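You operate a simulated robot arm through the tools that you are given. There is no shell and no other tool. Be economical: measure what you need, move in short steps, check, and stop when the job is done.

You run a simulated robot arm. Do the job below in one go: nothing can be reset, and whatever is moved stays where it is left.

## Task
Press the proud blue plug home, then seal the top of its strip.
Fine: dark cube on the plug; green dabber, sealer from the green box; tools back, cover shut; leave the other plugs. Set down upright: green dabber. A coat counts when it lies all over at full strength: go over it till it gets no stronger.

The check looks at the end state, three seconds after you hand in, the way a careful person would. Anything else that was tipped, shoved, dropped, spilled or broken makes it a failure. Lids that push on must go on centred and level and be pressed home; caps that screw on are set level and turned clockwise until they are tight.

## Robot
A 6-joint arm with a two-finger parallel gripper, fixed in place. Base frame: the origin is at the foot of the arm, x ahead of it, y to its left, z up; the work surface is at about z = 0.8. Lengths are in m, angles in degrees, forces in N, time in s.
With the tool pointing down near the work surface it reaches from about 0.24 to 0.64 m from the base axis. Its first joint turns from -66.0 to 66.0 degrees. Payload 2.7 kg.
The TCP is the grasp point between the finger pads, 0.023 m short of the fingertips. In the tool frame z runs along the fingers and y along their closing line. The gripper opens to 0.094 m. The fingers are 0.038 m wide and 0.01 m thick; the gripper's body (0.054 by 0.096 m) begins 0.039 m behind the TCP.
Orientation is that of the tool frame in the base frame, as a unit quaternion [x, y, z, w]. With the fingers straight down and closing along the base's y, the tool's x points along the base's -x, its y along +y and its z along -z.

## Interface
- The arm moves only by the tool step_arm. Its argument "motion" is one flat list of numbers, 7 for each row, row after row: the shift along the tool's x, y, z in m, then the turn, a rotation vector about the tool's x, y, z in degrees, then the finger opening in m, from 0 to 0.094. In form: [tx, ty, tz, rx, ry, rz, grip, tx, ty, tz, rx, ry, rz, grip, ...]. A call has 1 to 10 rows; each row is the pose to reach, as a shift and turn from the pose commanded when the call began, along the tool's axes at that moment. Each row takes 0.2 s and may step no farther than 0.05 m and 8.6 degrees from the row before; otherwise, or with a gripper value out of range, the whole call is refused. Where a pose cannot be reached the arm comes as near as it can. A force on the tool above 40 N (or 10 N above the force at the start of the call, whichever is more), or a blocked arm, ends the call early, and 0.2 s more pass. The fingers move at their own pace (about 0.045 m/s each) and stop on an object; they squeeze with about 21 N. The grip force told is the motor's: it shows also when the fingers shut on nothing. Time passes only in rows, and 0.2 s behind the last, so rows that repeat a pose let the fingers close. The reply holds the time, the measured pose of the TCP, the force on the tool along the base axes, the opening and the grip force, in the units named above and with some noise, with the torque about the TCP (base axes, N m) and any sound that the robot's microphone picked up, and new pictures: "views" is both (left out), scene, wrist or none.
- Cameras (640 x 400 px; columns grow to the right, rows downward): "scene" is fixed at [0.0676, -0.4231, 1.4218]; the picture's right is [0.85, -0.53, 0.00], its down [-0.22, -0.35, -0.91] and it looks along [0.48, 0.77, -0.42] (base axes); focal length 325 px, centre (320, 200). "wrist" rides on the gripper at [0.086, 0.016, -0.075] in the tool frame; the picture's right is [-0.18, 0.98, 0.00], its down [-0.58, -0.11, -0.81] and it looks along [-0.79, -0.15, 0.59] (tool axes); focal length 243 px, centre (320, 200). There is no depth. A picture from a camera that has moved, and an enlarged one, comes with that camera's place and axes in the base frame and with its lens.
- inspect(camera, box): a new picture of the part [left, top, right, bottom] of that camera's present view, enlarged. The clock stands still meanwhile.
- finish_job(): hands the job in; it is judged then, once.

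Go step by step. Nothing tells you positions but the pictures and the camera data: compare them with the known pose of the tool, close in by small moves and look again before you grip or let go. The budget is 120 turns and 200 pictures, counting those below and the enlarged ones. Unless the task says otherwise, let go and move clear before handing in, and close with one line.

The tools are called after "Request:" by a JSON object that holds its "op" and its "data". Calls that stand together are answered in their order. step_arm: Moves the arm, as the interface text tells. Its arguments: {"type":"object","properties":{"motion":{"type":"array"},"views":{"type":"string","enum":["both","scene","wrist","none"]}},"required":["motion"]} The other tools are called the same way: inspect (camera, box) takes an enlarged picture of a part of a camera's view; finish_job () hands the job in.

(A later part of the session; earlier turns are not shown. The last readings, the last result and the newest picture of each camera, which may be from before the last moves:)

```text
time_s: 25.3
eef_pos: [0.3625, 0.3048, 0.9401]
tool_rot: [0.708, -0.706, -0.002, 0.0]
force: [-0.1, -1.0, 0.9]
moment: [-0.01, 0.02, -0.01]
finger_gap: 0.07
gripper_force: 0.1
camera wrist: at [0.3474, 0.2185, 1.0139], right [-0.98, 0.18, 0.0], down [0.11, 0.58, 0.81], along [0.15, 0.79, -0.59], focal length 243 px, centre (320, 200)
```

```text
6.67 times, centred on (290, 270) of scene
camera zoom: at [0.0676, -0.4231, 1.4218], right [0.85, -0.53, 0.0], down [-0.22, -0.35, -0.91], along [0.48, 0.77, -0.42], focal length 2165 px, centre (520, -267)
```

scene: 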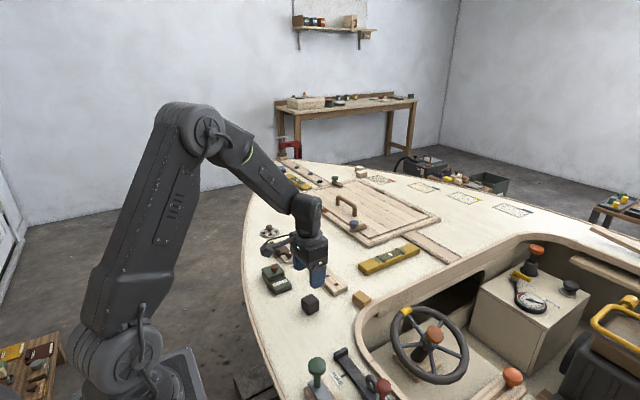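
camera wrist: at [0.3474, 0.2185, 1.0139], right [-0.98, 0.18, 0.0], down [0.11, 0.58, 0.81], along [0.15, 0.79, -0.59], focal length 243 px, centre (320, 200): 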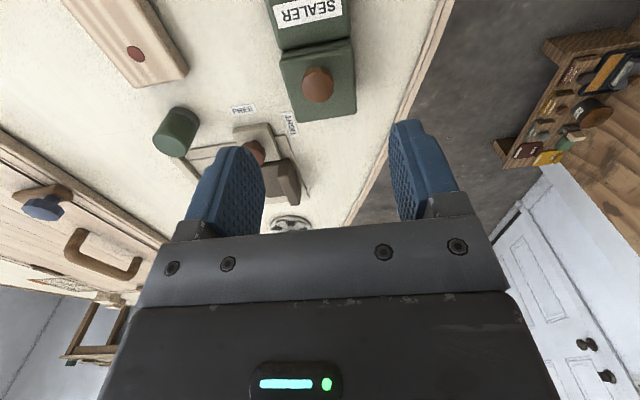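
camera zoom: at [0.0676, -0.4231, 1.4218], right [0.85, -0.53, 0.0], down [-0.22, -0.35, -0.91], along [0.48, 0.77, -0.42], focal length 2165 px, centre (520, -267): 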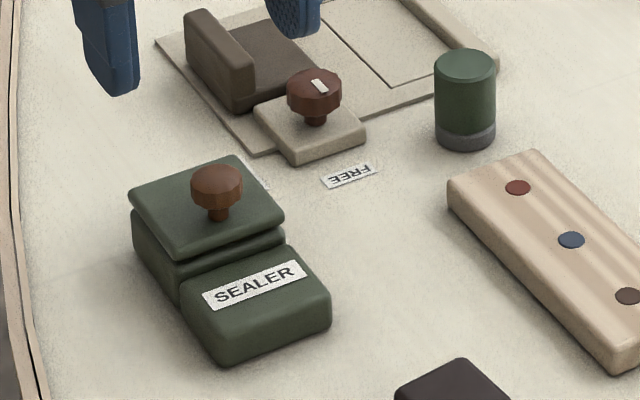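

The knob is centred between the fingers. I'll lower around it.

Request:
{"op": "step_arm", "data": {"motion": [0.003, 0, 0.03, 0, 0, 0, 0.07, 0.003, 0, 0.055, 0, 0, 0, 0.07, 0.003, 0, 0.069, 0, 0, 0, 0.07, 0.003, 0, 0.069, 0, 0, 0, 0.07], "views": "wrist"}}

Request:
{"op": "inspect", "data": {"camera": "scene", "box": [250, 240, 330, 300]}}

```text
time_s: 26.3
eef_pos: [0.3636, 0.3028, 0.8715]
tool_rot: [0.707, -0.707, -0.002, -0.001]
force: [0.0, 0.0, 0.4]
moment: [0.0, -0.02, -0.01]
finger_gap: 0.0699
gripper_force: 0.1
camera wrist: at [0.3472, 0.2162, 0.9461], right [-0.98, 0.18, 0.0], down [0.11, 0.58, 0.81], along [0.15, 0.79, -0.59], focal length 243 px, centre (320, 200)
```

wrist: 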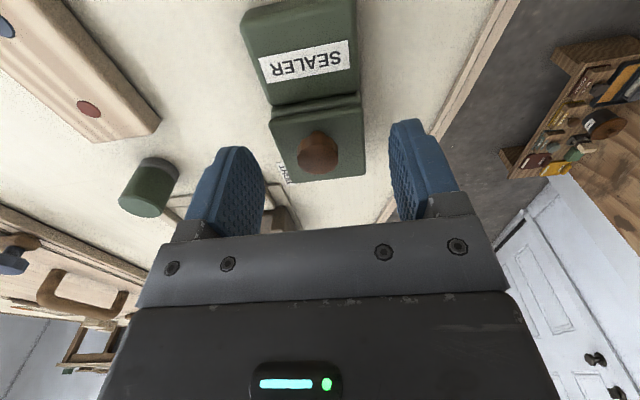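

```text
6.67 times, centred on (290, 270) of scene
camera zoom: at [0.0676, -0.4231, 1.4218], right [0.85, -0.53, 0.0], down [-0.22, -0.35, -0.91], along [0.48, 0.77, -0.42], focal length 2165 px, centre (520, -267)
```

zoom: 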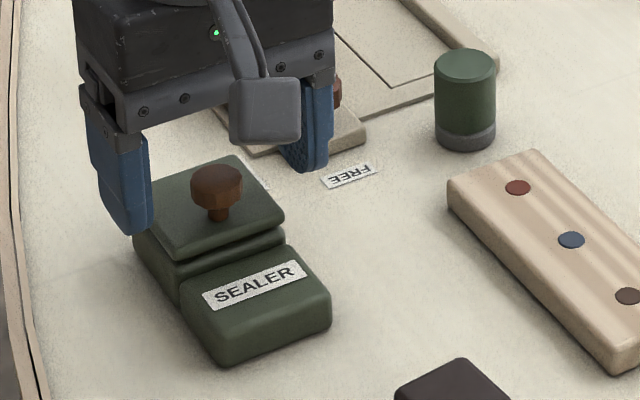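

The knob seems a bit lower than assumed (top about 0.853), with the lid top at about 0.834. I'll lower further, shift 3 mm, close and look.

Request:
{"op": "step_arm", "data": {"motion": [0.003, 0, 0.004, 0, 0, 0, 0.07, 0.003, 0, 0.008, 0, 0, 0, 0.07, 0.003, 0, 0.008, 0, 0, 0, 0.0, 0.003, 0, 0.008, 0, 0, 0, 0.0, 0.003, 0, 0.008, 0, 0, 0, 0.0, 0.003, 0, 0.008, 0, 0, 0, 0.0], "views": "wrist"}}

Request:
{"op": "inspect", "data": {"camera": "scene", "box": [250, 240, 330, 300]}}

```text
time_s: 27.7
eef_pos: [0.3633, 0.2989, 0.8645]
tool_rot: [0.707, -0.707, -0.001, -0.001]
force: [4.0, -0.1, 1.8]
moment: [0.14, -0.04, -0.11]
finger_gap: 0.0212
gripper_force: 20.8
camera wrist: at [0.347, 0.2123, 0.9378], right [-0.98, 0.18, 0.0], down [0.11, 0.58, 0.81], along [0.15, 0.79, -0.59], focal length 243 px, centre (320, 200)
```

wrist: 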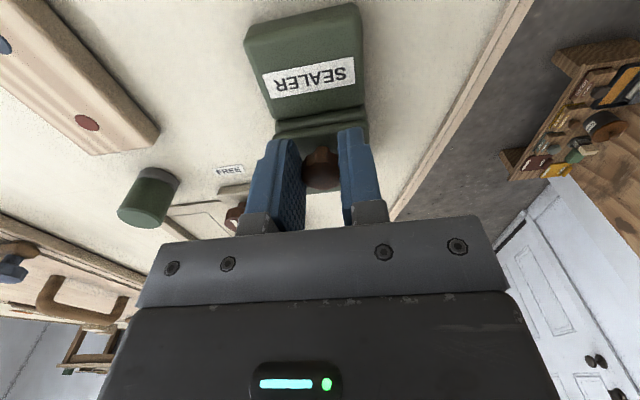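

```text
6.67 times, centred on (290, 270) of scene
camera zoom: at [0.0676, -0.4232, 1.4218], right [0.85, -0.53, 0.0], down [-0.22, -0.35, -0.91], along [0.48, 0.77, -0.42], focal length 2165 px, centre (520, -267)
```

zoom: 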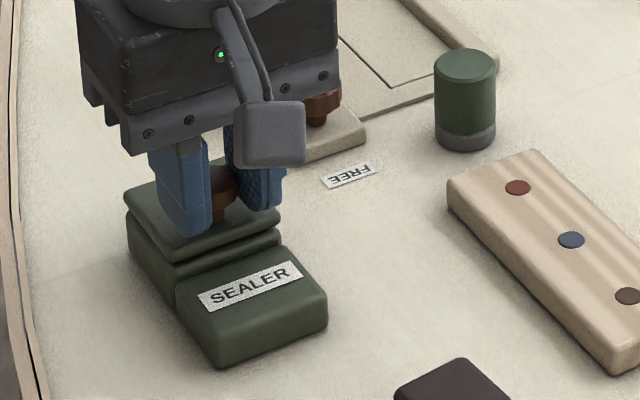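

The knob is gripped. I'll lift a few millimetres to see how the cover moves.

Request:
{"op": "step_arm", "data": {"motion": [0, 0, -0.002, 0, 0, 0, 0.0, 0, 0, -0.004, 0, 0, 0, 0.0, 0, 0, -0.006, 0, 0, 0, 0.0], "views": "none"}}

Request:
{"op": "inspect", "data": {"camera": "scene", "box": [250, 240, 330, 300]}}

```text
time_s: 28.5
eef_pos: [0.364, 0.2985, 0.8701]
tool_rot: [0.708, -0.706, -0.001, 0.0]
force: [-0.6, 0.5, -4.2]
moment: [0.0, 0.01, -0.05]
finger_gap: 0.0212
gripper_force: 20.8
```

```text
6.67 times, centred on (290, 270) of scene
camera zoom: at [0.0676, -0.4231, 1.4219], right [0.85, -0.53, 0.0], down [-0.22, -0.35, -0.91], along [0.48, 0.77, -0.42], focal length 2165 px, centre (520, -267)
```

zoom: 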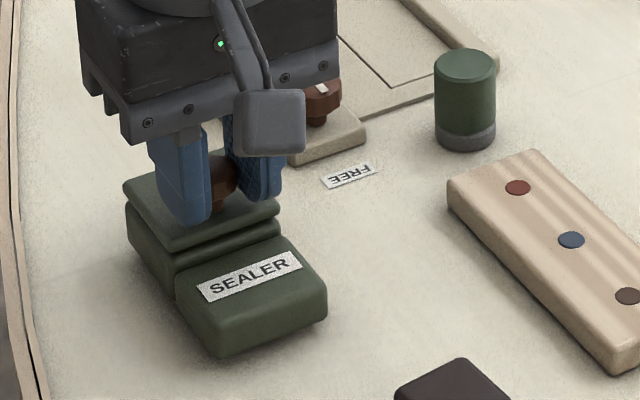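

The whole box tilted up instead of the lid lifting, so it isn't hinged that way and probably slides. I'll lower it back and probe a slide toward the label end.

Request:
{"op": "step_arm", "data": {"motion": [0, 0, 0.003, 0, 0, 0, 0.0, 0, 0, 0.006, 0, 0, 0, 0.0, 0, 0, 0.006, 0, 0, 0, 0.0], "views": "none"}}

Request:
{"op": "inspect", "data": {"camera": "scene", "box": [256, 255, 312, 297]}}

Request:
{"op": "step_arm", "data": {"motion": [0.002, 0, 0, 0, 0, 0, 0.0, 0.004, 0, 0, 0, 0, 0, 0.0, 0.006, 0, 0, 0, 0, 0, 0.0], "views": "none"}}

Request:
{"op": "inspect", "data": {"camera": "scene", "box": [256, 255, 312, 297]}}

```text
time_s: 29.3
eef_pos: [0.363, 0.2992, 0.864]
tool_rot: [0.708, -0.707, -0.002, -0.001]
force: [-4.7, -0.9, 9.4]
moment: [-0.24, 0.1, 0.02]
finger_gap: 0.0213
gripper_force: 21.5
```

```text
9.52 times, centred on (284, 276) of scene
camera zoom: at [0.0673, -0.4232, 1.4218], right [0.85, -0.53, 0.0], down [-0.22, -0.35, -0.91], along [0.48, 0.77, -0.42], focal length 3093 px, centre (663, -524)
```

zoom: 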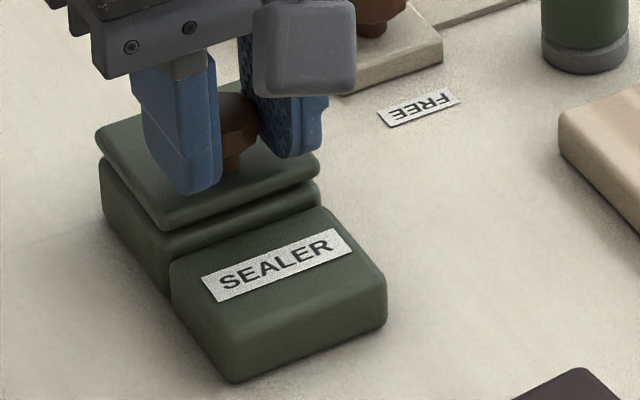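

```text
time_s: 30.1
eef_pos: [0.363, 0.2943, 0.8654]
tool_rot: [0.708, -0.707, -0.003, -0.002]
force: [-0.2, 0.3, 8.3]
moment: [0.03, -0.05, 0.05]
finger_gap: 0.0211
gripper_force: 20.7
```

```text
9.52 times, centred on (284, 276) of scene
camera zoom: at [0.0675, -0.4232, 1.4218], right [0.85, -0.53, 0.0], down [-0.22, -0.35, -0.91], along [0.48, 0.77, -0.42], focal length 3093 px, centre (663, -524)
```

zoom: 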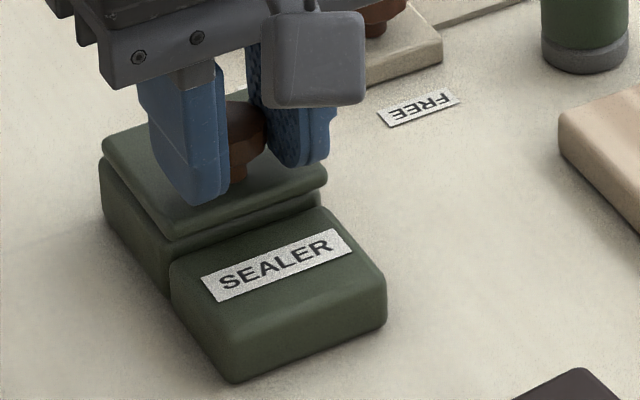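

The lid slides toward −y over the label block while the box stays put. I'll continue the slide.

Request:
{"op": "step_arm", "data": {"motion": [0.008, 0, -0.001, 0, 0, 0, 0.0, 0.016, 0, -0.001, 0, 0, 0, 0.0, 0.024, 0, -0.001, 0, 0, 0, 0.0, 0.032, 0, -0.001, 0, 0, 0, 0.0, 0.038, 0, -0.001, 0, 0, 0, 0.0], "views": "none"}}

Request:
{"op": "inspect", "data": {"camera": "scene", "box": [256, 255, 312, 297]}}

```text
time_s: 31.3
eef_pos: [0.3636, 0.2546, 0.8644]
tool_rot: [0.707, -0.707, -0.001, -0.001]
force: [5.7, 0.3, 8.1]
moment: [0.11, -0.11, -0.1]
finger_gap: 0.0212
gripper_force: 21.2
```

```text
9.52 times, centred on (284, 276) of scene
camera zoom: at [0.0676, -0.4232, 1.4218], right [0.85, -0.53, 0.0], down [-0.22, -0.35, -0.91], along [0.48, 0.77, -0.42], focal length 3093 px, centre (663, -524)
```

zoom: 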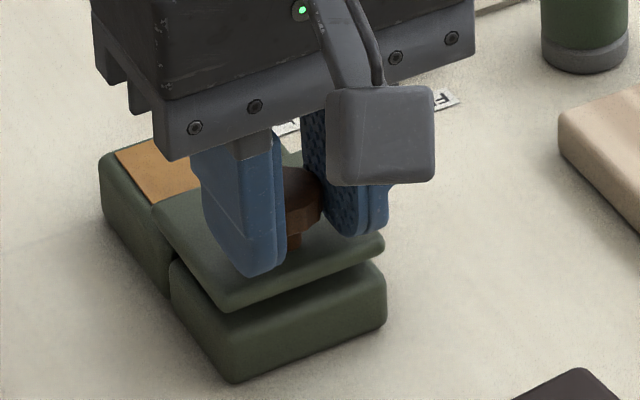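

The amber sealer pad is showing. I'll slide on until it stops.

Request:
{"op": "step_arm", "data": {"motion": [0.004, 0, -0.0005, 0, 0, 0, 0.0, 0.008, 0, -0.0005, 0, 0, 0, 0.0, 0.012, 0, -0.0005, 0, 0, 0, 0.0], "views": "none"}}

Request:
{"op": "inspect", "data": {"camera": "scene", "box": [256, 255, 312, 297]}}

```text
time_s: 32.1
eef_pos: [0.3606, 0.241, 0.8651]
tool_rot: [0.708, -0.706, -0.001, 0.002]
force: [-0.6, 0.2, -4.9]
moment: [-0.25, -0.01, -0.02]
finger_gap: 0.0211
gripper_force: 20.8
```

```text
9.52 times, centred on (284, 276) of scene
camera zoom: at [0.0676, -0.4231, 1.4219], right [0.85, -0.53, 0.0], down [-0.22, -0.35, -0.91], along [0.48, 0.77, -0.42], focal length 3093 px, centre (663, -524)
```

zoom: 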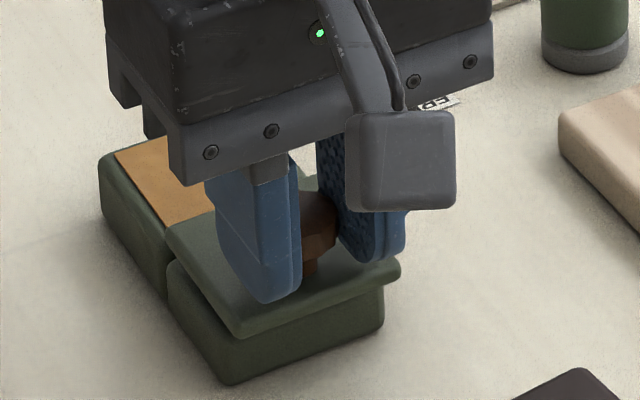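

The lid is at its stop and open. I'll release the knob, rise and view the pad.

Request:
{"op": "step_arm", "data": {"motion": [0, 0, 0, 0, 0, 0, 0.07, 0, 0, 0, 0, 0, 0, 0.07, 0, 0, 0, 0, 0, 0, 0.07, 0, 0, -0.03, 0, 0, 0, 0.07, 0, 0, -0.07, 0, 0, 0, 0.07, 0.03, 0, -0.1, 0, 0, 0, 0.07], "views": "wrist"}}

Request:
{"op": "inspect", "data": {"camera": "wrist", "box": [240, 30, 432, 150]}}

Request:
{"op": "inspect", "data": {"camera": "scene", "box": [256, 245, 336, 297]}}

```text
time_s: 33.5
eef_pos: [0.3629, 0.2125, 0.9659]
tool_rot: [0.708, -0.707, -0.001, 0.0]
force: [0.4, -0.3, -0.2]
moment: [0.0, 0.03, 0.02]
finger_gap: 0.07
gripper_force: 0.0
camera wrist: at [0.3468, 0.1261, 1.0389], right [-0.98, 0.18, 0.0], down [0.11, 0.58, 0.81], along [0.15, 0.79, -0.59], focal length 243 px, centre (320, 200)
```

wrist: 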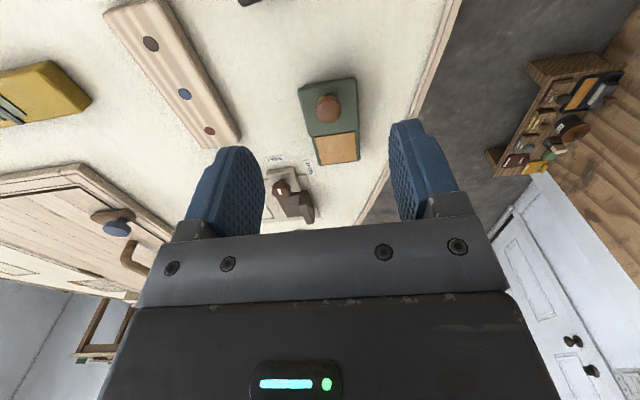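

```text
3.33 times, centred on (336, 90) of wrist
camera zoom: at [0.3468, 0.1261, 1.0389], right [-0.98, 0.18, 0.0], down [0.11, 0.58, 0.81], along [0.15, 0.79, -0.59], focal length 809 px, centre (267, 567)
```

zoom: 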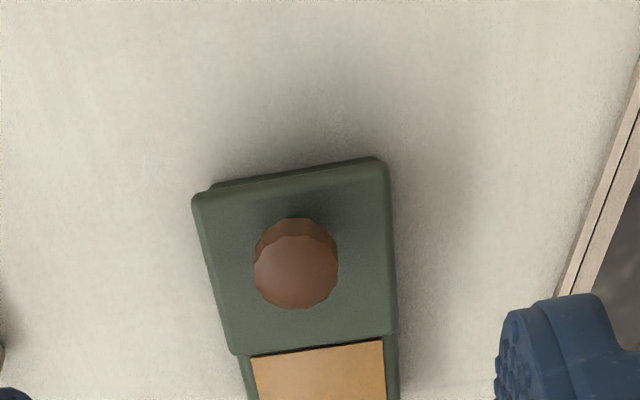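

```text
7.69 times, centred on (296, 271) of scene
camera zoom: at [0.0676, -0.4231, 1.4218], right [0.85, -0.53, 0.0], down [-0.22, -0.35, -0.91], along [0.48, 0.77, -0.42], focal length 2498 px, centre (505, -346)
```

zoom: 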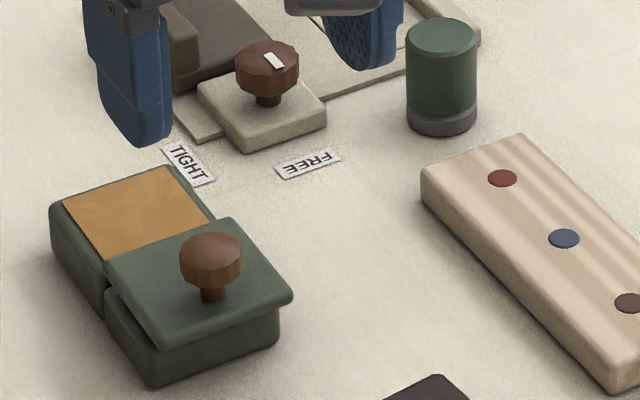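

The pad spans about x 0.339–0.386, y 0.297–0.338. Next I'll move above the green dabber at about (0.505, 0.336) and check alignment.

Request:
{"op": "step_arm", "data": {"motion": [-0.025, -0.028, 0, 0, 0, 0, 0.07, -0.05, -0.056, 0, 0, 0, 0, 0.07, -0.075, -0.085, 0, 0, 0, 0, 0.07, -0.1, -0.114, 0.01, 0, 0, 0, 0.07, -0.1235, -0.142, 0.03, 0, 0, 0, 0.07, -0.1235, -0.142, 0.03, 0, 0, 0, 0.07], "views": "wrist"}}

Request:
{"op": "inspect", "data": {"camera": "scene", "box": [280, 215, 360, 275]}}

Request:
{"op": "inspect", "data": {"camera": "wrist", "box": [240, 30, 432, 150]}}

```text
time_s: 34.9
eef_pos: [0.5053, 0.3384, 0.9336]
tool_rot: [0.708, -0.707, -0.002, 0.0]
force: [1.2, -0.2, -0.3]
moment: [-0.03, -0.01, 0.01]
finger_gap: 0.0698
gripper_force: 0.0
camera wrist: at [0.4892, 0.2514, 1.0077], right [-0.98, 0.18, 0.0], down [0.11, 0.58, 0.81], along [0.15, 0.79, -0.59], focal length 243 px, centre (320, 200)
```

wrist: 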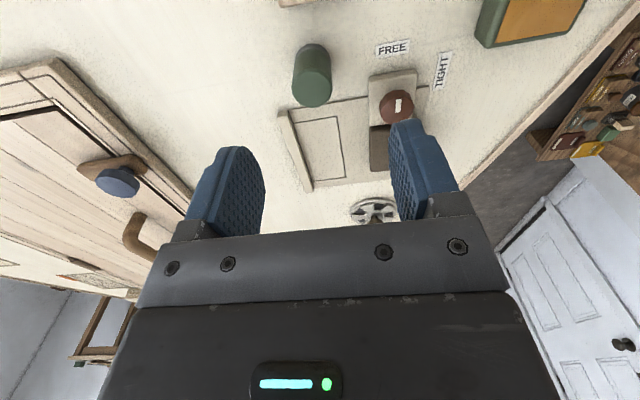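

```text
6.67 times, centred on (320, 245) of scene
camera zoom: at [0.0676, -0.4231, 1.4218], right [0.85, -0.53, 0.0], down [-0.22, -0.35, -0.91], along [0.48, 0.77, -0.42], focal length 2165 px, centre (320, -100)
```

zoom: 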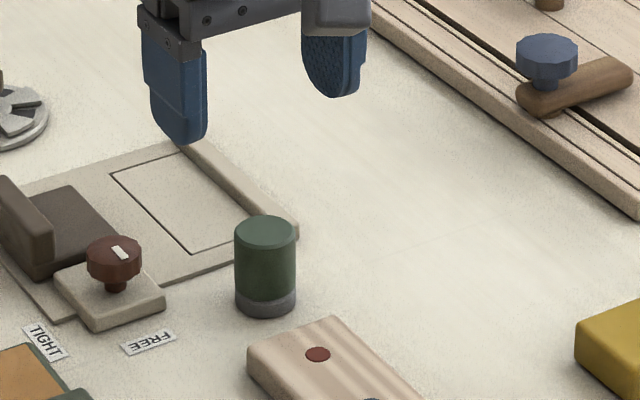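

```text
3.33 times, centred on (336, 90) of wrist
camera zoom: at [0.4892, 0.2514, 1.0077], right [-0.98, 0.18, 0.0], down [0.11, 0.58, 0.81], along [0.15, 0.79, -0.59], focal length 809 px, centre (267, 567)
```

zoom: 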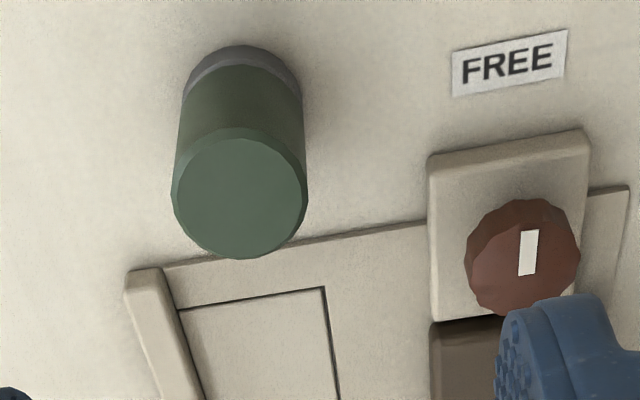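

The dabber is at about (0.512, 0.338), roughly 45 mm tall and 28 mm in diameter. I'll descend to grip it above the collar.

Request:
{"op": "step_arm", "data": {"motion": [0, -0.0067, 0.03, 0, 0, 0, 0.06, 0, -0.0067, 0.06, 0, 0, 0, 0.06, 0, -0.0067, 0.08, 0, 0, 0, 0.06, 0, -0.0067, 0.08, 0, 0, 0, 0.06], "views": "wrist"}}

Request:
{"op": "inspect", "data": {"camera": "scene", "box": [280, 215, 360, 275]}}

```text
time_s: 35.9
eef_pos: [0.5133, 0.3378, 0.8551]
tool_rot: [0.708, -0.706, -0.003, -0.001]
force: [0.1, 0.5, 0.3]
moment: [-0.02, 0.0, -0.02]
finger_gap: 0.0601
gripper_force: 0.0
camera wrist: at [0.497, 0.2508, 0.9293], right [-0.98, 0.18, 0.0], down [0.11, 0.58, 0.81], along [0.15, 0.79, -0.59], focal length 243 px, centre (320, 200)
```

wrist: 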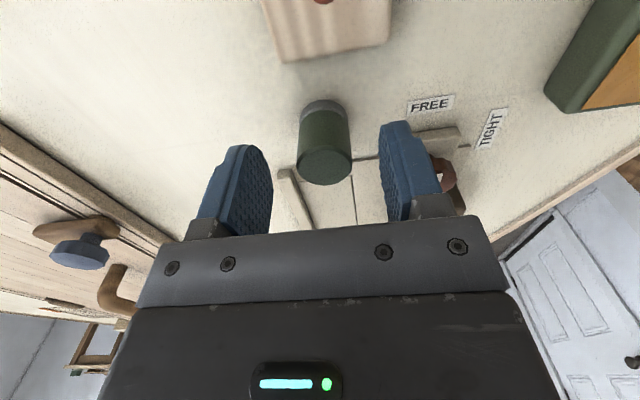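

```text
6.67 times, centred on (320, 245) of scene
camera zoom: at [0.0676, -0.4231, 1.4218], right [0.85, -0.53, 0.0], down [-0.22, -0.35, -0.91], along [0.48, 0.77, -0.42], focal length 2165 px, centre (320, -100)
```

zoom: 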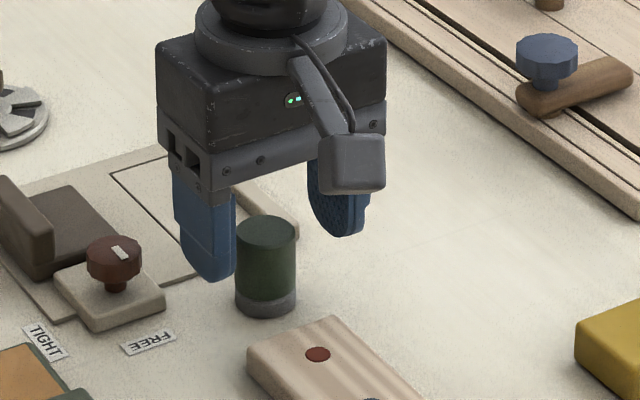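

Request:
{"op": "step_arm", "data": {"motion": [0, 0.0025, 0.008, 0, 0, 0, 0.06, 0, 0.0025, 0.0165, 0, 0, 0, 0.06, 0, 0.0025, 0.0165, 0, 0, 0, 0.0, 0, 0.0025, 0.0165, 0, 0, 0, 0.0, 0, 0.0025, 0.0165, 0, 0, 0, 0.0, 0, 0.0025, 0.0165, 0, 0, 0, 0.0], "views": "none"}}

Request:
{"op": "inspect", "data": {"camera": "scene", "box": [280, 215, 360, 275]}}

```text
time_s: 37.3
eef_pos: [0.5104, 0.3365, 0.8382]
tool_rot: [0.709, -0.706, -0.002, 0.0]
force: [0.8, 0.0, 1.0]
moment: [0.0, -0.01, -0.02]
finger_gap: 0.0285
gripper_force: 20.8
```

```text
6.67 times, centred on (320, 245) of scene
camera zoom: at [0.0676, -0.4231, 1.4218], right [0.85, -0.53, 0.0], down [-0.22, -0.35, -0.91], along [0.48, 0.77, -0.42], focal length 2165 px, centre (320, -100)
```

zoom: 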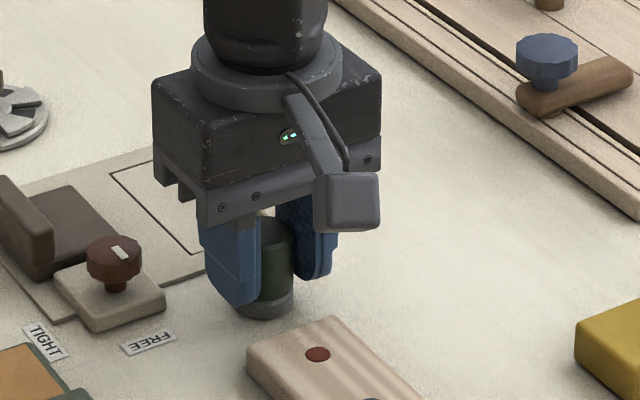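

The dabber is gripped. I'll lift it and carry it over the pad, hovering.

Request:
{"op": "step_arm", "data": {"motion": [0, 0, -0.03, 0, 0, 0, 0.0, 0, 0, -0.07, 0, 0, 0, 0.0, 0.005, 0.04, -0.07, 0, 0, 0, 0.0, 0.01, 0.08, -0.07, 0, 0, 0, 0.0, 0.015, 0.12, -0.07, 0, 0, 0, 0.0, 0.019, 0.148, -0.07, 0, 0, 0, 0.0, 0.019, 0.148, -0.045, 0, 0, 0, 0.0, 0.019, 0.148, -0.045, 0, 0, 0, 0.0], "views": "wrist"}}

Request:
{"op": "inspect", "data": {"camera": "scene", "box": [250, 240, 330, 300]}}

```text
time_s: 39.1
eef_pos: [0.363, 0.3171, 0.8809]
tool_rot: [0.707, -0.707, -0.002, 0.0]
force: [-0.3, 0.0, -0.5]
moment: [0.02, 0.02, 0.0]
finger_gap: 0.0285
gripper_force: 21.1
camera wrist: at [0.3468, 0.231, 0.9559], right [-0.98, 0.18, 0.0], down [0.11, 0.58, 0.81], along [0.15, 0.79, -0.59], focal length 243 px, centre (320, 200)
```

wrist: 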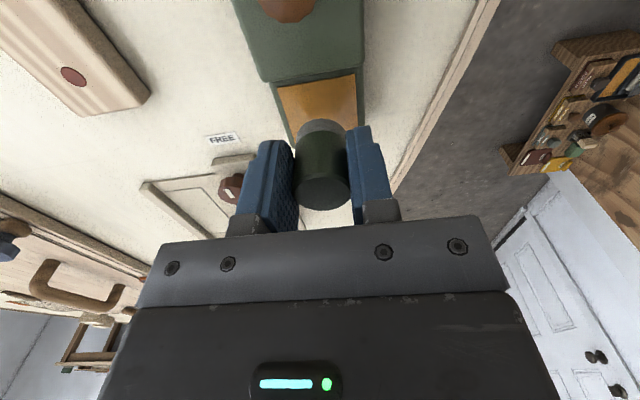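

```text
6.67 times, centred on (290, 270) of scene
camera zoom: at [0.0675, -0.4231, 1.4218], right [0.85, -0.53, 0.0], down [-0.22, -0.35, -0.91], along [0.48, 0.77, -0.42], focal length 2165 px, centre (520, -267)
```

zoom: 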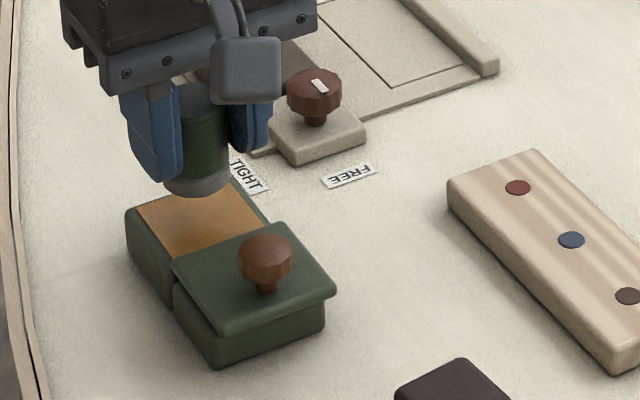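

Well placed above the pad. I'll lower in small steps to contact.

Request:
{"op": "step_arm", "data": {"motion": [0, 0, 0.006, 0, 0, 0, 0.0, 0, 0, 0.012, 0, 0, 0, 0.0, 0, 0, 0.016, 0, 0, 0, 0.0, 0, 0, 0.018, 0, 0, 0, 0.0], "views": "none"}}

Request:
{"op": "inspect", "data": {"camera": "scene", "box": [250, 240, 330, 300]}}

```text
time_s: 40.1
eef_pos: [0.3617, 0.3182, 0.8644]
tool_rot: [0.708, -0.706, -0.001, 0.0]
force: [-0.1, 0.3, -0.6]
moment: [0.0, 0.01, -0.02]
finger_gap: 0.0282
gripper_force: 21.2
```

```text
6.67 times, centred on (290, 270) of scene
camera zoom: at [0.0676, -0.4231, 1.4218], right [0.85, -0.53, 0.0], down [-0.22, -0.35, -0.91], along [0.48, 0.77, -0.42], focal length 2165 px, centre (520, -267)
```

zoom: 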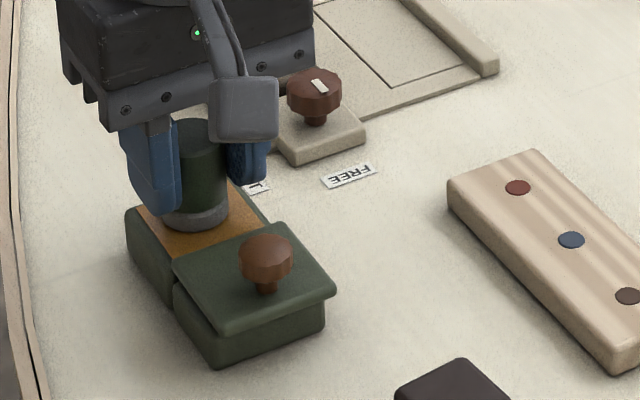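

Request:
{"op": "step_arm", "data": {"motion": [0, 0, 0.0015, 0, 0, 0, 0.0, 0, 0, 0.003, 0, 0, 0, 0.0, 0, 0, 0.003, 0, 0, 0, 0.0], "views": "none"}}

Request:
{"op": "inspect", "data": {"camera": "scene", "box": [256, 250, 296, 280]}}

```text
time_s: 40.9
eef_pos: [0.3613, 0.3186, 0.8614]
tool_rot: [0.708, -0.706, -0.002, -0.002]
force: [1.6, 1.1, 11.9]
moment: [0.07, 0.03, -0.03]
finger_gap: 0.0284
gripper_force: 21.1
```

```text
13.33 times, centred on (276, 265) of scene
camera zoom: at [0.0674, -0.4232, 1.4218], right [0.85, -0.53, 0.0], down [-0.22, -0.35, -0.91], along [0.48, 0.77, -0.42], focal length 4330 px, centre (907, -667)
```

zoom: 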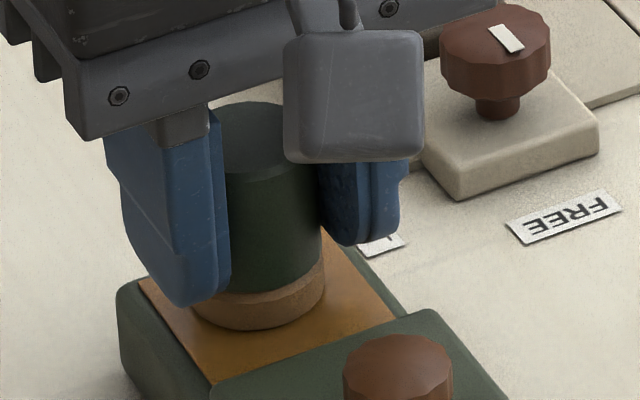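

The collar took on the amber colour at 12 N contact, so it is loaded. I'll carry it over the strip's +y end at the near row.

Request:
{"op": "step_arm", "data": {"motion": [0, 0, -0.02, 0, 0, 0, 0.0, 0, 0, -0.045, 0, 0, 0, 0.0, 0.011, -0.04, -0.045, 0, 0, 0, 0.0, 0.022, -0.08, -0.045, 0, 0, 0, 0.0, 0.0336, -0.1247, -0.045, 0, 0, 0, 0.0, 0.0336, -0.1247, -0.01, 0, 0, 0, 0.0, 0.0336, -0.1247, -0.003, 0, 0, 0, 0.0], "views": "wrist"}}

Request:
{"op": "inspect", "data": {"camera": "scene", "box": [290, 230, 370, 290]}}

```text
time_s: 42.5
eef_pos: [0.4851, 0.2848, 0.8649]
tool_rot: [0.708, -0.706, -0.001, -0.001]
force: [0.2, 0.1, -0.9]
moment: [-0.01, 0.0, 0.01]
finger_gap: 0.0283
gripper_force: 21.5
camera wrist: at [0.4701, 0.1988, 0.9393], right [-0.98, 0.18, 0.0], down [0.11, 0.58, 0.81], along [0.15, 0.79, -0.59], focal length 243 px, centre (320, 200)
```

wrist: 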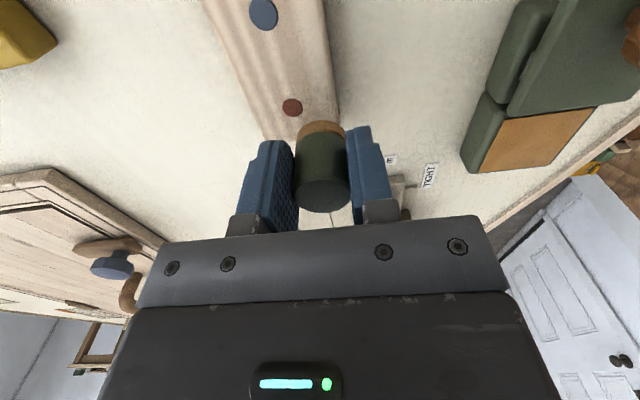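

```text
6.67 times, centred on (330, 260) of scene
camera zoom: at [0.0676, -0.4231, 1.4218], right [0.85, -0.53, 0.0], down [-0.22, -0.35, -0.91], along [0.48, 0.77, -0.42], focal length 2165 px, centre (253, -200)
```

zoom: 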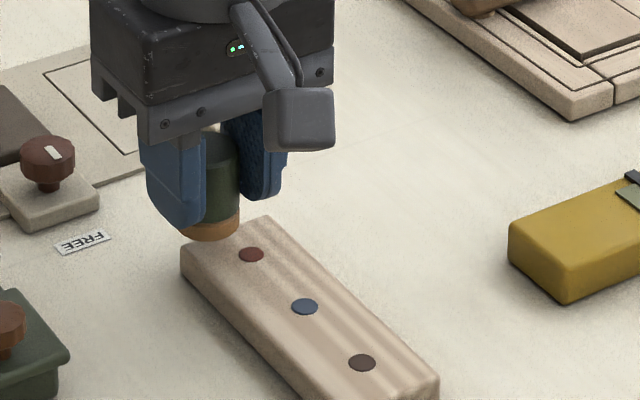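

Strip top is x 0.476–0.523, y 0.161–0.299. I'll touch down lightly and make a short first stroke to see the effect and whether the strip stays put.

Request:
{"op": "step_arm", "data": {"motion": [0, -0.001, 0.008, 0, 0, 0, 0.0, 0, -0.001, 0.0115, 0, 0, 0, 0.0, 0, -0.001, 0.0125, 0, 0, 0, 0.0, 0.01, -0.001, 0.0125, 0, 0, 0, 0.0, 0.02, -0.001, 0.0125, 0, 0, 0, 0.0, 0.03, -0.001, 0.0125, 0, 0, 0, 0.0, 0.04, -0.001, 0.0125, 0, 0, 0, 0.0], "views": "none"}}

Request:
{"op": "inspect", "data": {"camera": "scene", "box": [290, 230, 370, 290]}}

```text
time_s: 44.1
eef_pos: [0.4885, 0.2476, 0.8534]
tool_rot: [0.707, -0.707, -0.001, -0.002]
force: [0.8, 3.8, 7.7]
moment: [0.12, -0.01, 0.01]
finger_gap: 0.0283
gripper_force: 20.9
```

```text
6.67 times, centred on (330, 260) of scene
camera zoom: at [0.0675, -0.4231, 1.4218], right [0.85, -0.53, 0.0], down [-0.22, -0.35, -0.91], along [0.48, 0.77, -0.42], focal length 2165 px, centre (253, -200)
```

zoom: 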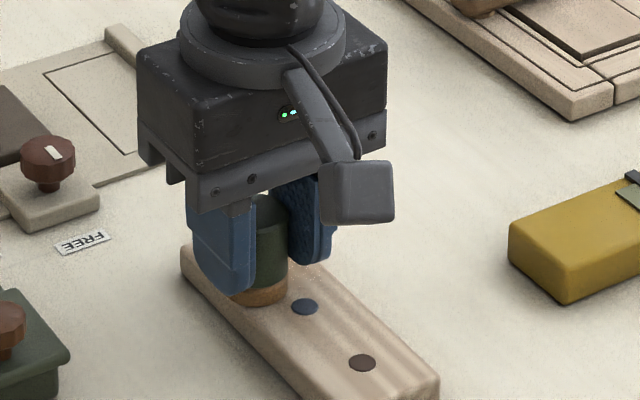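

Strip stays put at about 8 N. I'll continue the row to the −y end.

Request:
{"op": "step_arm", "data": {"motion": [0.011, 0, 0, 0, 0, 0, 0.0, 0.022, 0, 0, 0, 0, 0, 0.0, 0.033, 0, 0, 0, 0, 0, 0.0, 0.044, 0, 0, 0, 0, 0, 0.0, 0.055, 0, 0, 0, 0, 0, 0.0, 0.065, 0, 0, 0, 0, 0, 0.0, 0.073, 0, 0, 0, 0, 0, 0.0], "views": "wrist"}}

Request:
{"op": "inspect", "data": {"camera": "scene", "box": [290, 230, 370, 290]}}

```text
time_s: 45.7
eef_pos: [0.4875, 0.171, 0.8521]
tool_rot: [0.707, -0.707, -0.002, -0.001]
force: [0.1, 3.8, 13.4]
moment: [0.21, -0.03, 0.02]
finger_gap: 0.0286
gripper_force: 20.9
camera wrist: at [0.4705, 0.0851, 0.9252], right [-0.98, 0.18, 0.0], down [0.11, 0.58, 0.81], along [0.15, 0.79, -0.59], focal length 243 px, centre (320, 200)
```

wrist: 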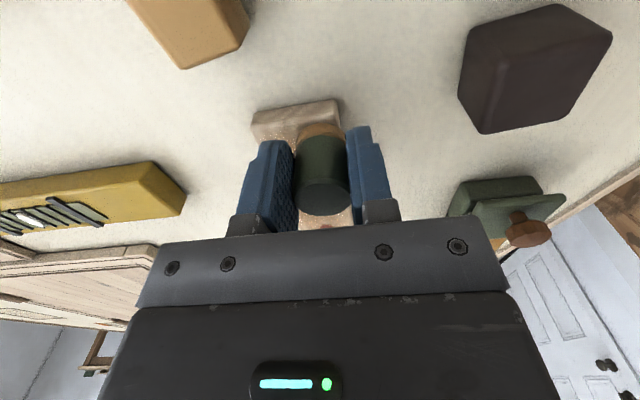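

```text
6.67 times, centred on (330, 260) of scene
camera zoom: at [0.0673, -0.4231, 1.4219], right [0.85, -0.53, 0.0], down [-0.22, -0.35, -0.91], along [0.48, 0.77, -0.42], focal length 2165 px, centre (253, -200)
```

zoom: 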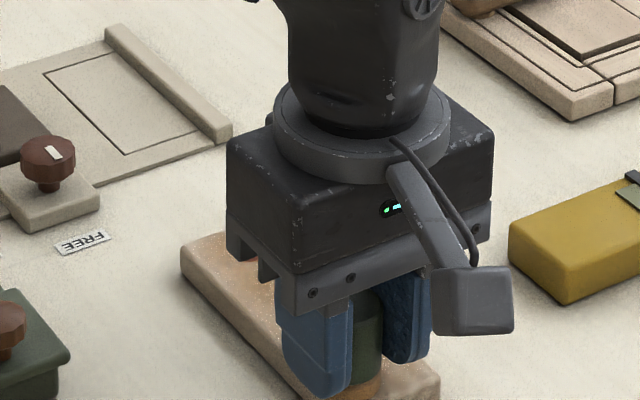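

A faint amber coat has formed along the first row. Now the centre row back toward +y.

Request:
{"op": "step_arm", "data": {"motion": [0, -0.012, -0.0005, 0, 0, 0, 0.0, -0.0128, -0.012, -0.0005, 0, 0, 0, 0.0, -0.0256, -0.012, -0.0005, 0, 0, 0, 0.0, -0.0384, -0.012, -0.0005, 0, 0, 0, 0.0, -0.0512, -0.012, -0.0005, 0, 0, 0, 0.0, -0.064, -0.012, -0.0005, 0, 0, 0, 0.0, -0.0768, -0.012, -0.0005, 0, 0, 0, 0.0, -0.0896, -0.012, -0.0005, 0, 0, 0, 0.0, -0.1024, -0.012, -0.0005, 0, 0, 0, 0.0, -0.115, -0.012, -0.0005, 0, 0, 0, 0.0], "views": "none"}}

Request:
{"op": "inspect", "data": {"camera": "scene", "box": [290, 230, 370, 300]}}

```text
time_s: 47.9
eef_pos: [0.4985, 0.2897, 0.8537]
tool_rot: [0.707, -0.707, -0.002, 0.0]
force: [0.3, 1.0, 0.1]
moment: [0.01, 0.01, 0.02]
finger_gap: 0.0284
gripper_force: 20.7
```

```text
5.71 times, centred on (330, 265) of scene
camera zoom: at [0.0675, -0.4231, 1.4218], right [0.85, -0.53, 0.0], down [-0.22, -0.35, -0.91], along [0.48, 0.77, -0.42], focal length 1856 px, centre (263, -171)
```

zoom: 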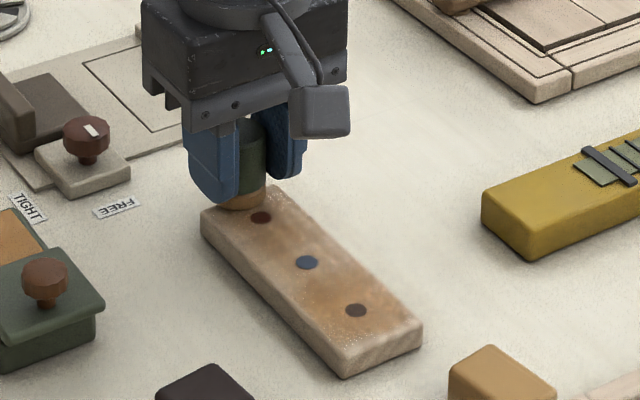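

The coat is building and the strip has not moved. Now the far row toward −y.

Request:
{"op": "step_arm", "data": {"motion": [0, -0.0125, 0.0008, 0, 0, 0, 0.0, 0.0128, -0.0125, 0.0008, 0, 0, 0, 0.0, 0.0256, -0.0125, 0.0008, 0, 0, 0, 0.0, 0.0384, -0.0125, 0.0008, 0, 0, 0, 0.0, 0.0512, -0.0125, 0.0008, 0, 0, 0, 0.0, 0.064, -0.0125, 0.0008, 0, 0, 0, 0.0, 0.0768, -0.0125, 0.0008, 0, 0, 0, 0.0, 0.0896, -0.0125, 0.0008, 0, 0, 0, 0.0, 0.1024, -0.0125, 0.0008, 0, 0, 0, 0.0, 0.115, -0.0125, 0.0008, 0, 0, 0, 0.0], "views": "none"}}

Request:
{"op": "step_arm", "data": {"motion": [0, 0, -0.02, 0, 0, 0, 0.0, 0, 0, -0.06, 0, 0, 0, 0.0, 0.04, 0, -0.09, 0, 0, 0, 0.0], "views": "wrist"}}

Request:
{"op": "inspect", "data": {"camera": "scene", "box": [310, 250, 366, 292]}}

```text
time_s: 50.1
eef_pos: [0.5118, 0.1703, 0.8521]
tool_rot: [0.707, -0.707, -0.001, 0.0]
force: [0.3, 0.0, -0.2]
moment: [-0.02, -0.02, 0.01]
finger_gap: 0.0284
gripper_force: 21.0
```

```text
time_s: 50.9
eef_pos: [0.5117, 0.1283, 0.9404]
tool_rot: [0.708, -0.706, -0.001, 0.0]
force: [-0.4, -0.1, -0.1]
moment: [0.02, 0.0, 0.01]
finger_gap: 0.0282
gripper_force: 20.8
camera wrist: at [0.4958, 0.0434, 1.0143], right [-0.98, 0.18, 0.0], down [0.11, 0.58, 0.81], along [0.15, 0.79, -0.59], focal length 243 px, centre (320, 200)
```

wrist: 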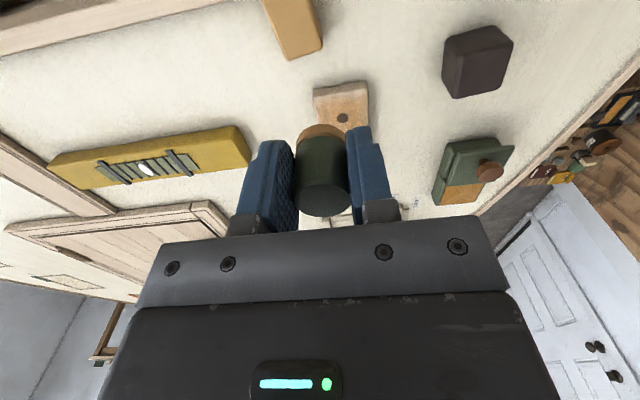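

```text
9.52 times, centred on (338, 271) of scene
camera zoom: at [0.0676, -0.4231, 1.4218], right [0.85, -0.53, 0.0], down [-0.22, -0.35, -0.91], along [0.48, 0.77, -0.42], focal length 3093 px, centre (149, -476)
```

zoom: 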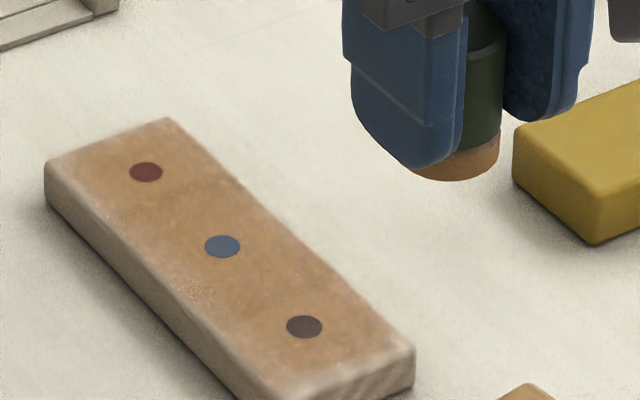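

The coat covers most of the top; the near edge and −y end are weaker, with contact lost at the end of that row. I'll reload and do a second, denser pass.

Request:
{"op": "step_arm", "data": {"motion": [-0.032, 0.025, 0, 0, 0, 0, 0.0, -0.064, 0.05, 0, 0, 0, 0, 0.0, -0.096, 0.075, 0, 0, 0, 0, 0.0, -0.128, 0.1, 0, 0, 0, 0, 0.0, -0.16, 0.125, 0, 0, 0, 0, 0.0, -0.19, 0.15, 0, 0, 0, 0, 0.0, -0.19, 0.15, 0.04, 0, 0, 0, 0.0, -0.19, 0.15, 0.07, 0, 0, 0, 0.0, -0.19, 0.15, 0.077, 0, 0, 0, 0.0], "views": "none"}}

Request:
{"op": "inspect", "data": {"camera": "scene", "box": [256, 250, 296, 280]}}

```text
time_s: 52.9
eef_pos: [0.3615, 0.3242, 0.8643]
tool_rot: [0.707, -0.707, -0.001, -0.001]
force: [0.2, -0.2, 0.0]
moment: [0.01, 0.0, 0.0]
finger_gap: 0.0281
gripper_force: 20.9
```

```text
13.33 times, centred on (276, 265) of scene
camera zoom: at [0.0676, -0.4231, 1.4218], right [0.85, -0.53, 0.0], down [-0.22, -0.35, -0.91], along [0.48, 0.77, -0.42], focal length 4330 px, centre (907, -667)
```

zoom: 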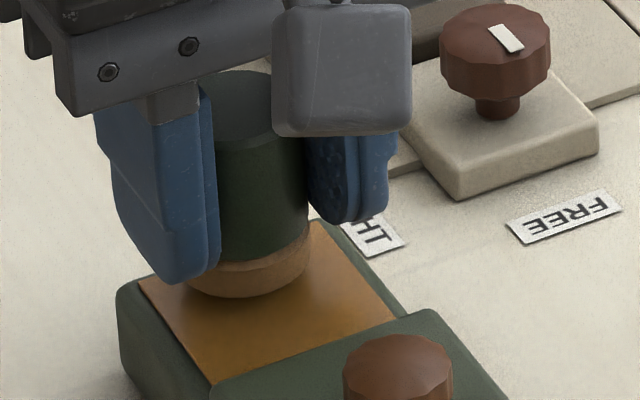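

Request:
{"op": "step_arm", "data": {"motion": [0.005, 0, 0.0, 0, 0, 0, 0.0, 0.005, 0, 0.002, 0, 0, 0, 0.0, 0.005, 0, 0.004, 0, 0, 0, 0.0, 0.005, 0, 0.0045, 0, 0, 0, 0.0], "views": "none"}}

```text
time_s: 53.9
eef_pos: [0.3612, 0.3175, 0.862]
tool_rot: [0.708, -0.707, -0.002, -0.001]
force: [0.6, 0.7, 1.9]
moment: [0.0, -0.03, 0.02]
finger_gap: 0.0284
gripper_force: 21.4
```

Request:
{"op": "step_arm", "data": {"motion": [0, 0, 0.001, 0, 0, 0, 0.0, 0, 0, 0.001, 0, 0, 0, 0.0, 0, 0, -0.02, 0, 0, 0, 0.0, 0, 0, -0.045, 0, 0, 0, 0.0, 0.008, -0.04, -0.045, 0, 0, 0, 0.0, 0.016, -0.08, -0.045, 0, 0, 0, 0.0, 0.0255, -0.12, -0.045, 0, 0, 0, 0.0, 0.0255, -0.12, -0.01, 0, 0, 0, 0.0, 0.0255, -0.12, 0.005, 0, 0, 0, 0.0, 0.0255, -0.12, 0.009, 0, 0, 0, 0.0], "views": "wrist"}}

```text
time_s: 56.1
eef_pos: [0.4817, 0.2907, 0.8515]
tool_rot: [0.707, -0.707, -0.002, 0.0]
force: [-0.1, -0.6, 0.9]
moment: [-0.02, 0.01, -0.02]
finger_gap: 0.0283
gripper_force: 20.7
camera wrist: at [0.4666, 0.2048, 0.9249], right [-0.98, 0.18, 0.0], down [0.11, 0.58, 0.81], along [0.15, 0.79, -0.59], focal length 243 px, centre (320, 200)
```

wrist: 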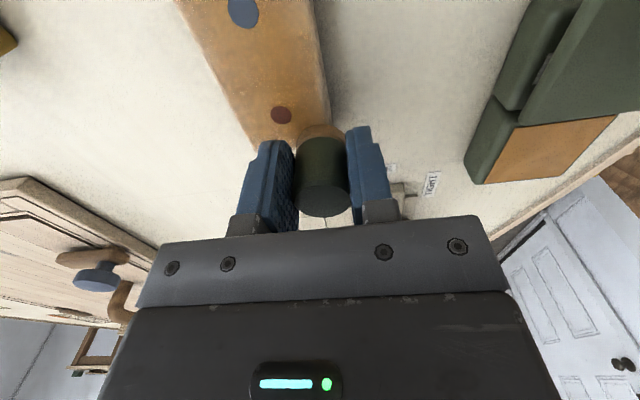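

Barely touching; I'll press 1 mm more and stroke the near edge toward −y.

Request:
{"op": "step_arm", "data": {"motion": [0, 0, 0.0012, 0, 0, 0, 0.0, 0.0138, 0, 0.0012, 0, 0, 0, 0.0, 0.0276, 0, 0.0012, 0, 0, 0, 0.0, 0.0414, 0, 0.0012, 0, 0, 0, 0.0, 0.0552, 0, 0.0012, 0, 0, 0, 0.0, 0.069, 0, 0.0012, 0, 0, 0, 0.0, 0.0828, 0, 0.0012, 0, 0, 0, 0.0, 0.0966, 0, 0.0012, 0, 0, 0, 0.0, 0.1104, 0, 0.0012, 0, 0, 0, 0.0, 0.124, 0, 0.0012, 0, 0, 0, 0.0], "views": "none"}}

Request:
{"op": "inspect", "data": {"camera": "scene", "box": [310, 250, 366, 292]}}

```text
time_s: 58.3
eef_pos: [0.4806, 0.1668, 0.8504]
tool_rot: [0.708, -0.707, -0.001, 0.0]
force: [0.1, 2.1, 6.1]
moment: [0.04, -0.04, 0.03]
finger_gap: 0.0278
gripper_force: 20.9
```

```text
9.52 times, centred on (338, 271) of scene
camera zoom: at [0.0675, -0.4231, 1.4218], right [0.85, -0.53, 0.0], down [-0.22, -0.35, -0.91], along [0.48, 0.77, -0.42], focal length 3093 px, centre (149, -476)
```

zoom: 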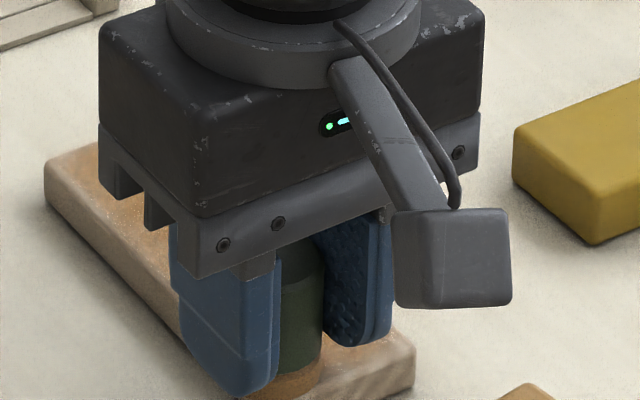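

Now across the −y end, then back along the far edge.

Request:
{"op": "step_arm", "data": {"motion": [0, -0.0095, 0.0003, 0, 0, 0, 0.0, 0, -0.019, 0.0003, 0, 0, 0, 0.0, 0, -0.0285, 0.0003, 0, 0, 0, 0.0, 0, -0.038, 0.0003, 0, 0, 0, 0.0], "views": "none"}}

Request:
{"op": "step_arm", "data": {"motion": [-0.0125, 0, 0.0003, 0, 0, 0, 0.0, -0.025, 0, 0.0003, 0, 0, 0, 0.0, -0.0375, 0, 0.0003, 0, 0, 0, 0.0, -0.05, 0, 0.0003, 0, 0, 0, 0.0, -0.0625, 0, 0.0003, 0, 0, 0, 0.0, -0.075, 0, 0.0003, 0, 0, 0, 0.0, -0.0875, 0, 0.0003, 0, 0, 0, 0.0, -0.1, 0, 0.0003, 0, 0, 0, 0.0, -0.1125, 0, 0.0003, 0, 0, 0, 0.0, -0.125, 0, 0.0003, 0, 0, 0, 0.0], "views": "none"}}

Request:
{"op": "inspect", "data": {"camera": "scene", "box": [310, 250, 366, 292]}}

```text
time_s: 59.3
eef_pos: [0.5186, 0.1681, 0.8506]
tool_rot: [0.708, -0.706, -0.001, -0.002]
force: [-4.4, -0.5, 10.9]
moment: [-0.04, 0.14, 0.0]
finger_gap: 0.0284
gripper_force: 21.0
```

```text
time_s: 61.5
eef_pos: [0.5179, 0.2934, 0.8493]
tool_rot: [0.708, -0.707, -0.002, 0.0]
force: [0.3, -2.6, 6.6]
moment: [-0.08, -0.06, 0.01]
finger_gap: 0.0281
gripper_force: 20.9
```

```text
9.52 times, centred on (338, 271) of scene
camera zoom: at [0.0674, -0.4233, 1.4218], right [0.85, -0.53, 0.0], down [-0.22, -0.35, -0.91], along [0.48, 0.77, -0.42], focal length 3093 px, centre (149, -476)
```

zoom: 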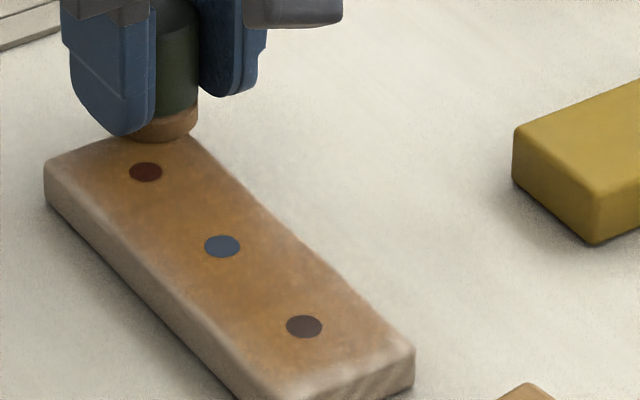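

The coat is stronger but the edges and ends are still paler. I'll reload.

Request:
{"op": "step_arm", "data": {"motion": [0, 0, -0.03, 0, 0, 0, 0.0, 0, 0, -0.055, 0, 0, 0, 0.0, -0.006, 0.04, -0.055, 0, 0, 0, 0.0, -0.012, 0.08, -0.055, 0, 0, 0, 0.0, -0.018, 0.12, -0.055, 0, 0, 0, 0.0, -0.024, 0.157, -0.055, 0, 0, 0, 0.0, -0.024, 0.157, -0.02, 0, 0, 0, 0.0, -0.024, 0.157, -0.011, 0, 0, 0, 0.0, -0.024, 0.157, -0.009, 0, 0, 0, 0.0, -0.024, 0.157, -0.008, 0, 0, 0, 0.0], "views": "none"}}

Request:
{"op": "inspect", "data": {"camera": "scene", "box": [256, 250, 296, 280]}}

Request:
{"op": "inspect", "data": {"camera": "scene", "box": [310, 250, 366, 292]}}

```text
time_s: 63.7
eef_pos: [0.3628, 0.3155, 0.8591]
tool_rot: [0.707, -0.707, -0.001, 0.0]
force: [-1.6, -0.1, 1.9]
moment: [0.04, 0.04, 0.0]
finger_gap: 0.0283
gripper_force: 21.2
```

```text
13.33 times, centred on (276, 265) of scene
camera zoom: at [0.0675, -0.4232, 1.4218], right [0.85, -0.53, 0.0], down [-0.22, -0.35, -0.91], along [0.48, 0.77, -0.42], focal length 4330 px, centre (907, -667)
```

zoom: 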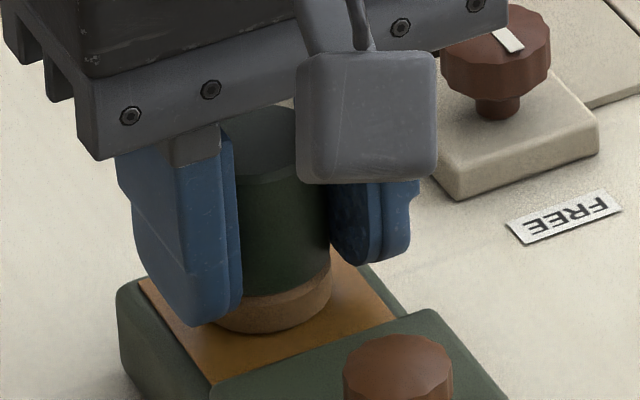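

```text
9.52 times, centred on (338, 271) of scene
camera zoom: at [0.0675, -0.4232, 1.4218], right [0.85, -0.53, 0.0], down [-0.22, -0.35, -0.91], along [0.48, 0.77, -0.42], focal length 3093 px, centre (149, -476)
```

zoom: 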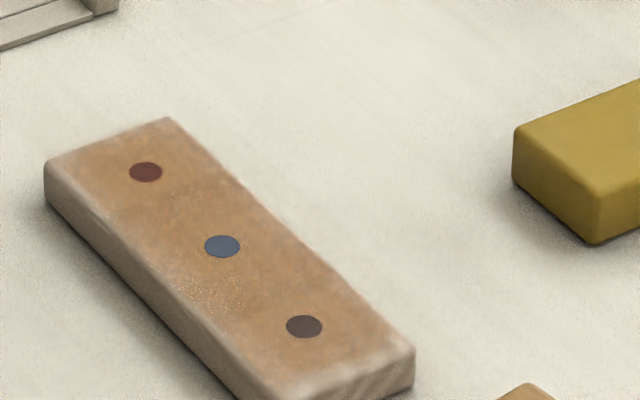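

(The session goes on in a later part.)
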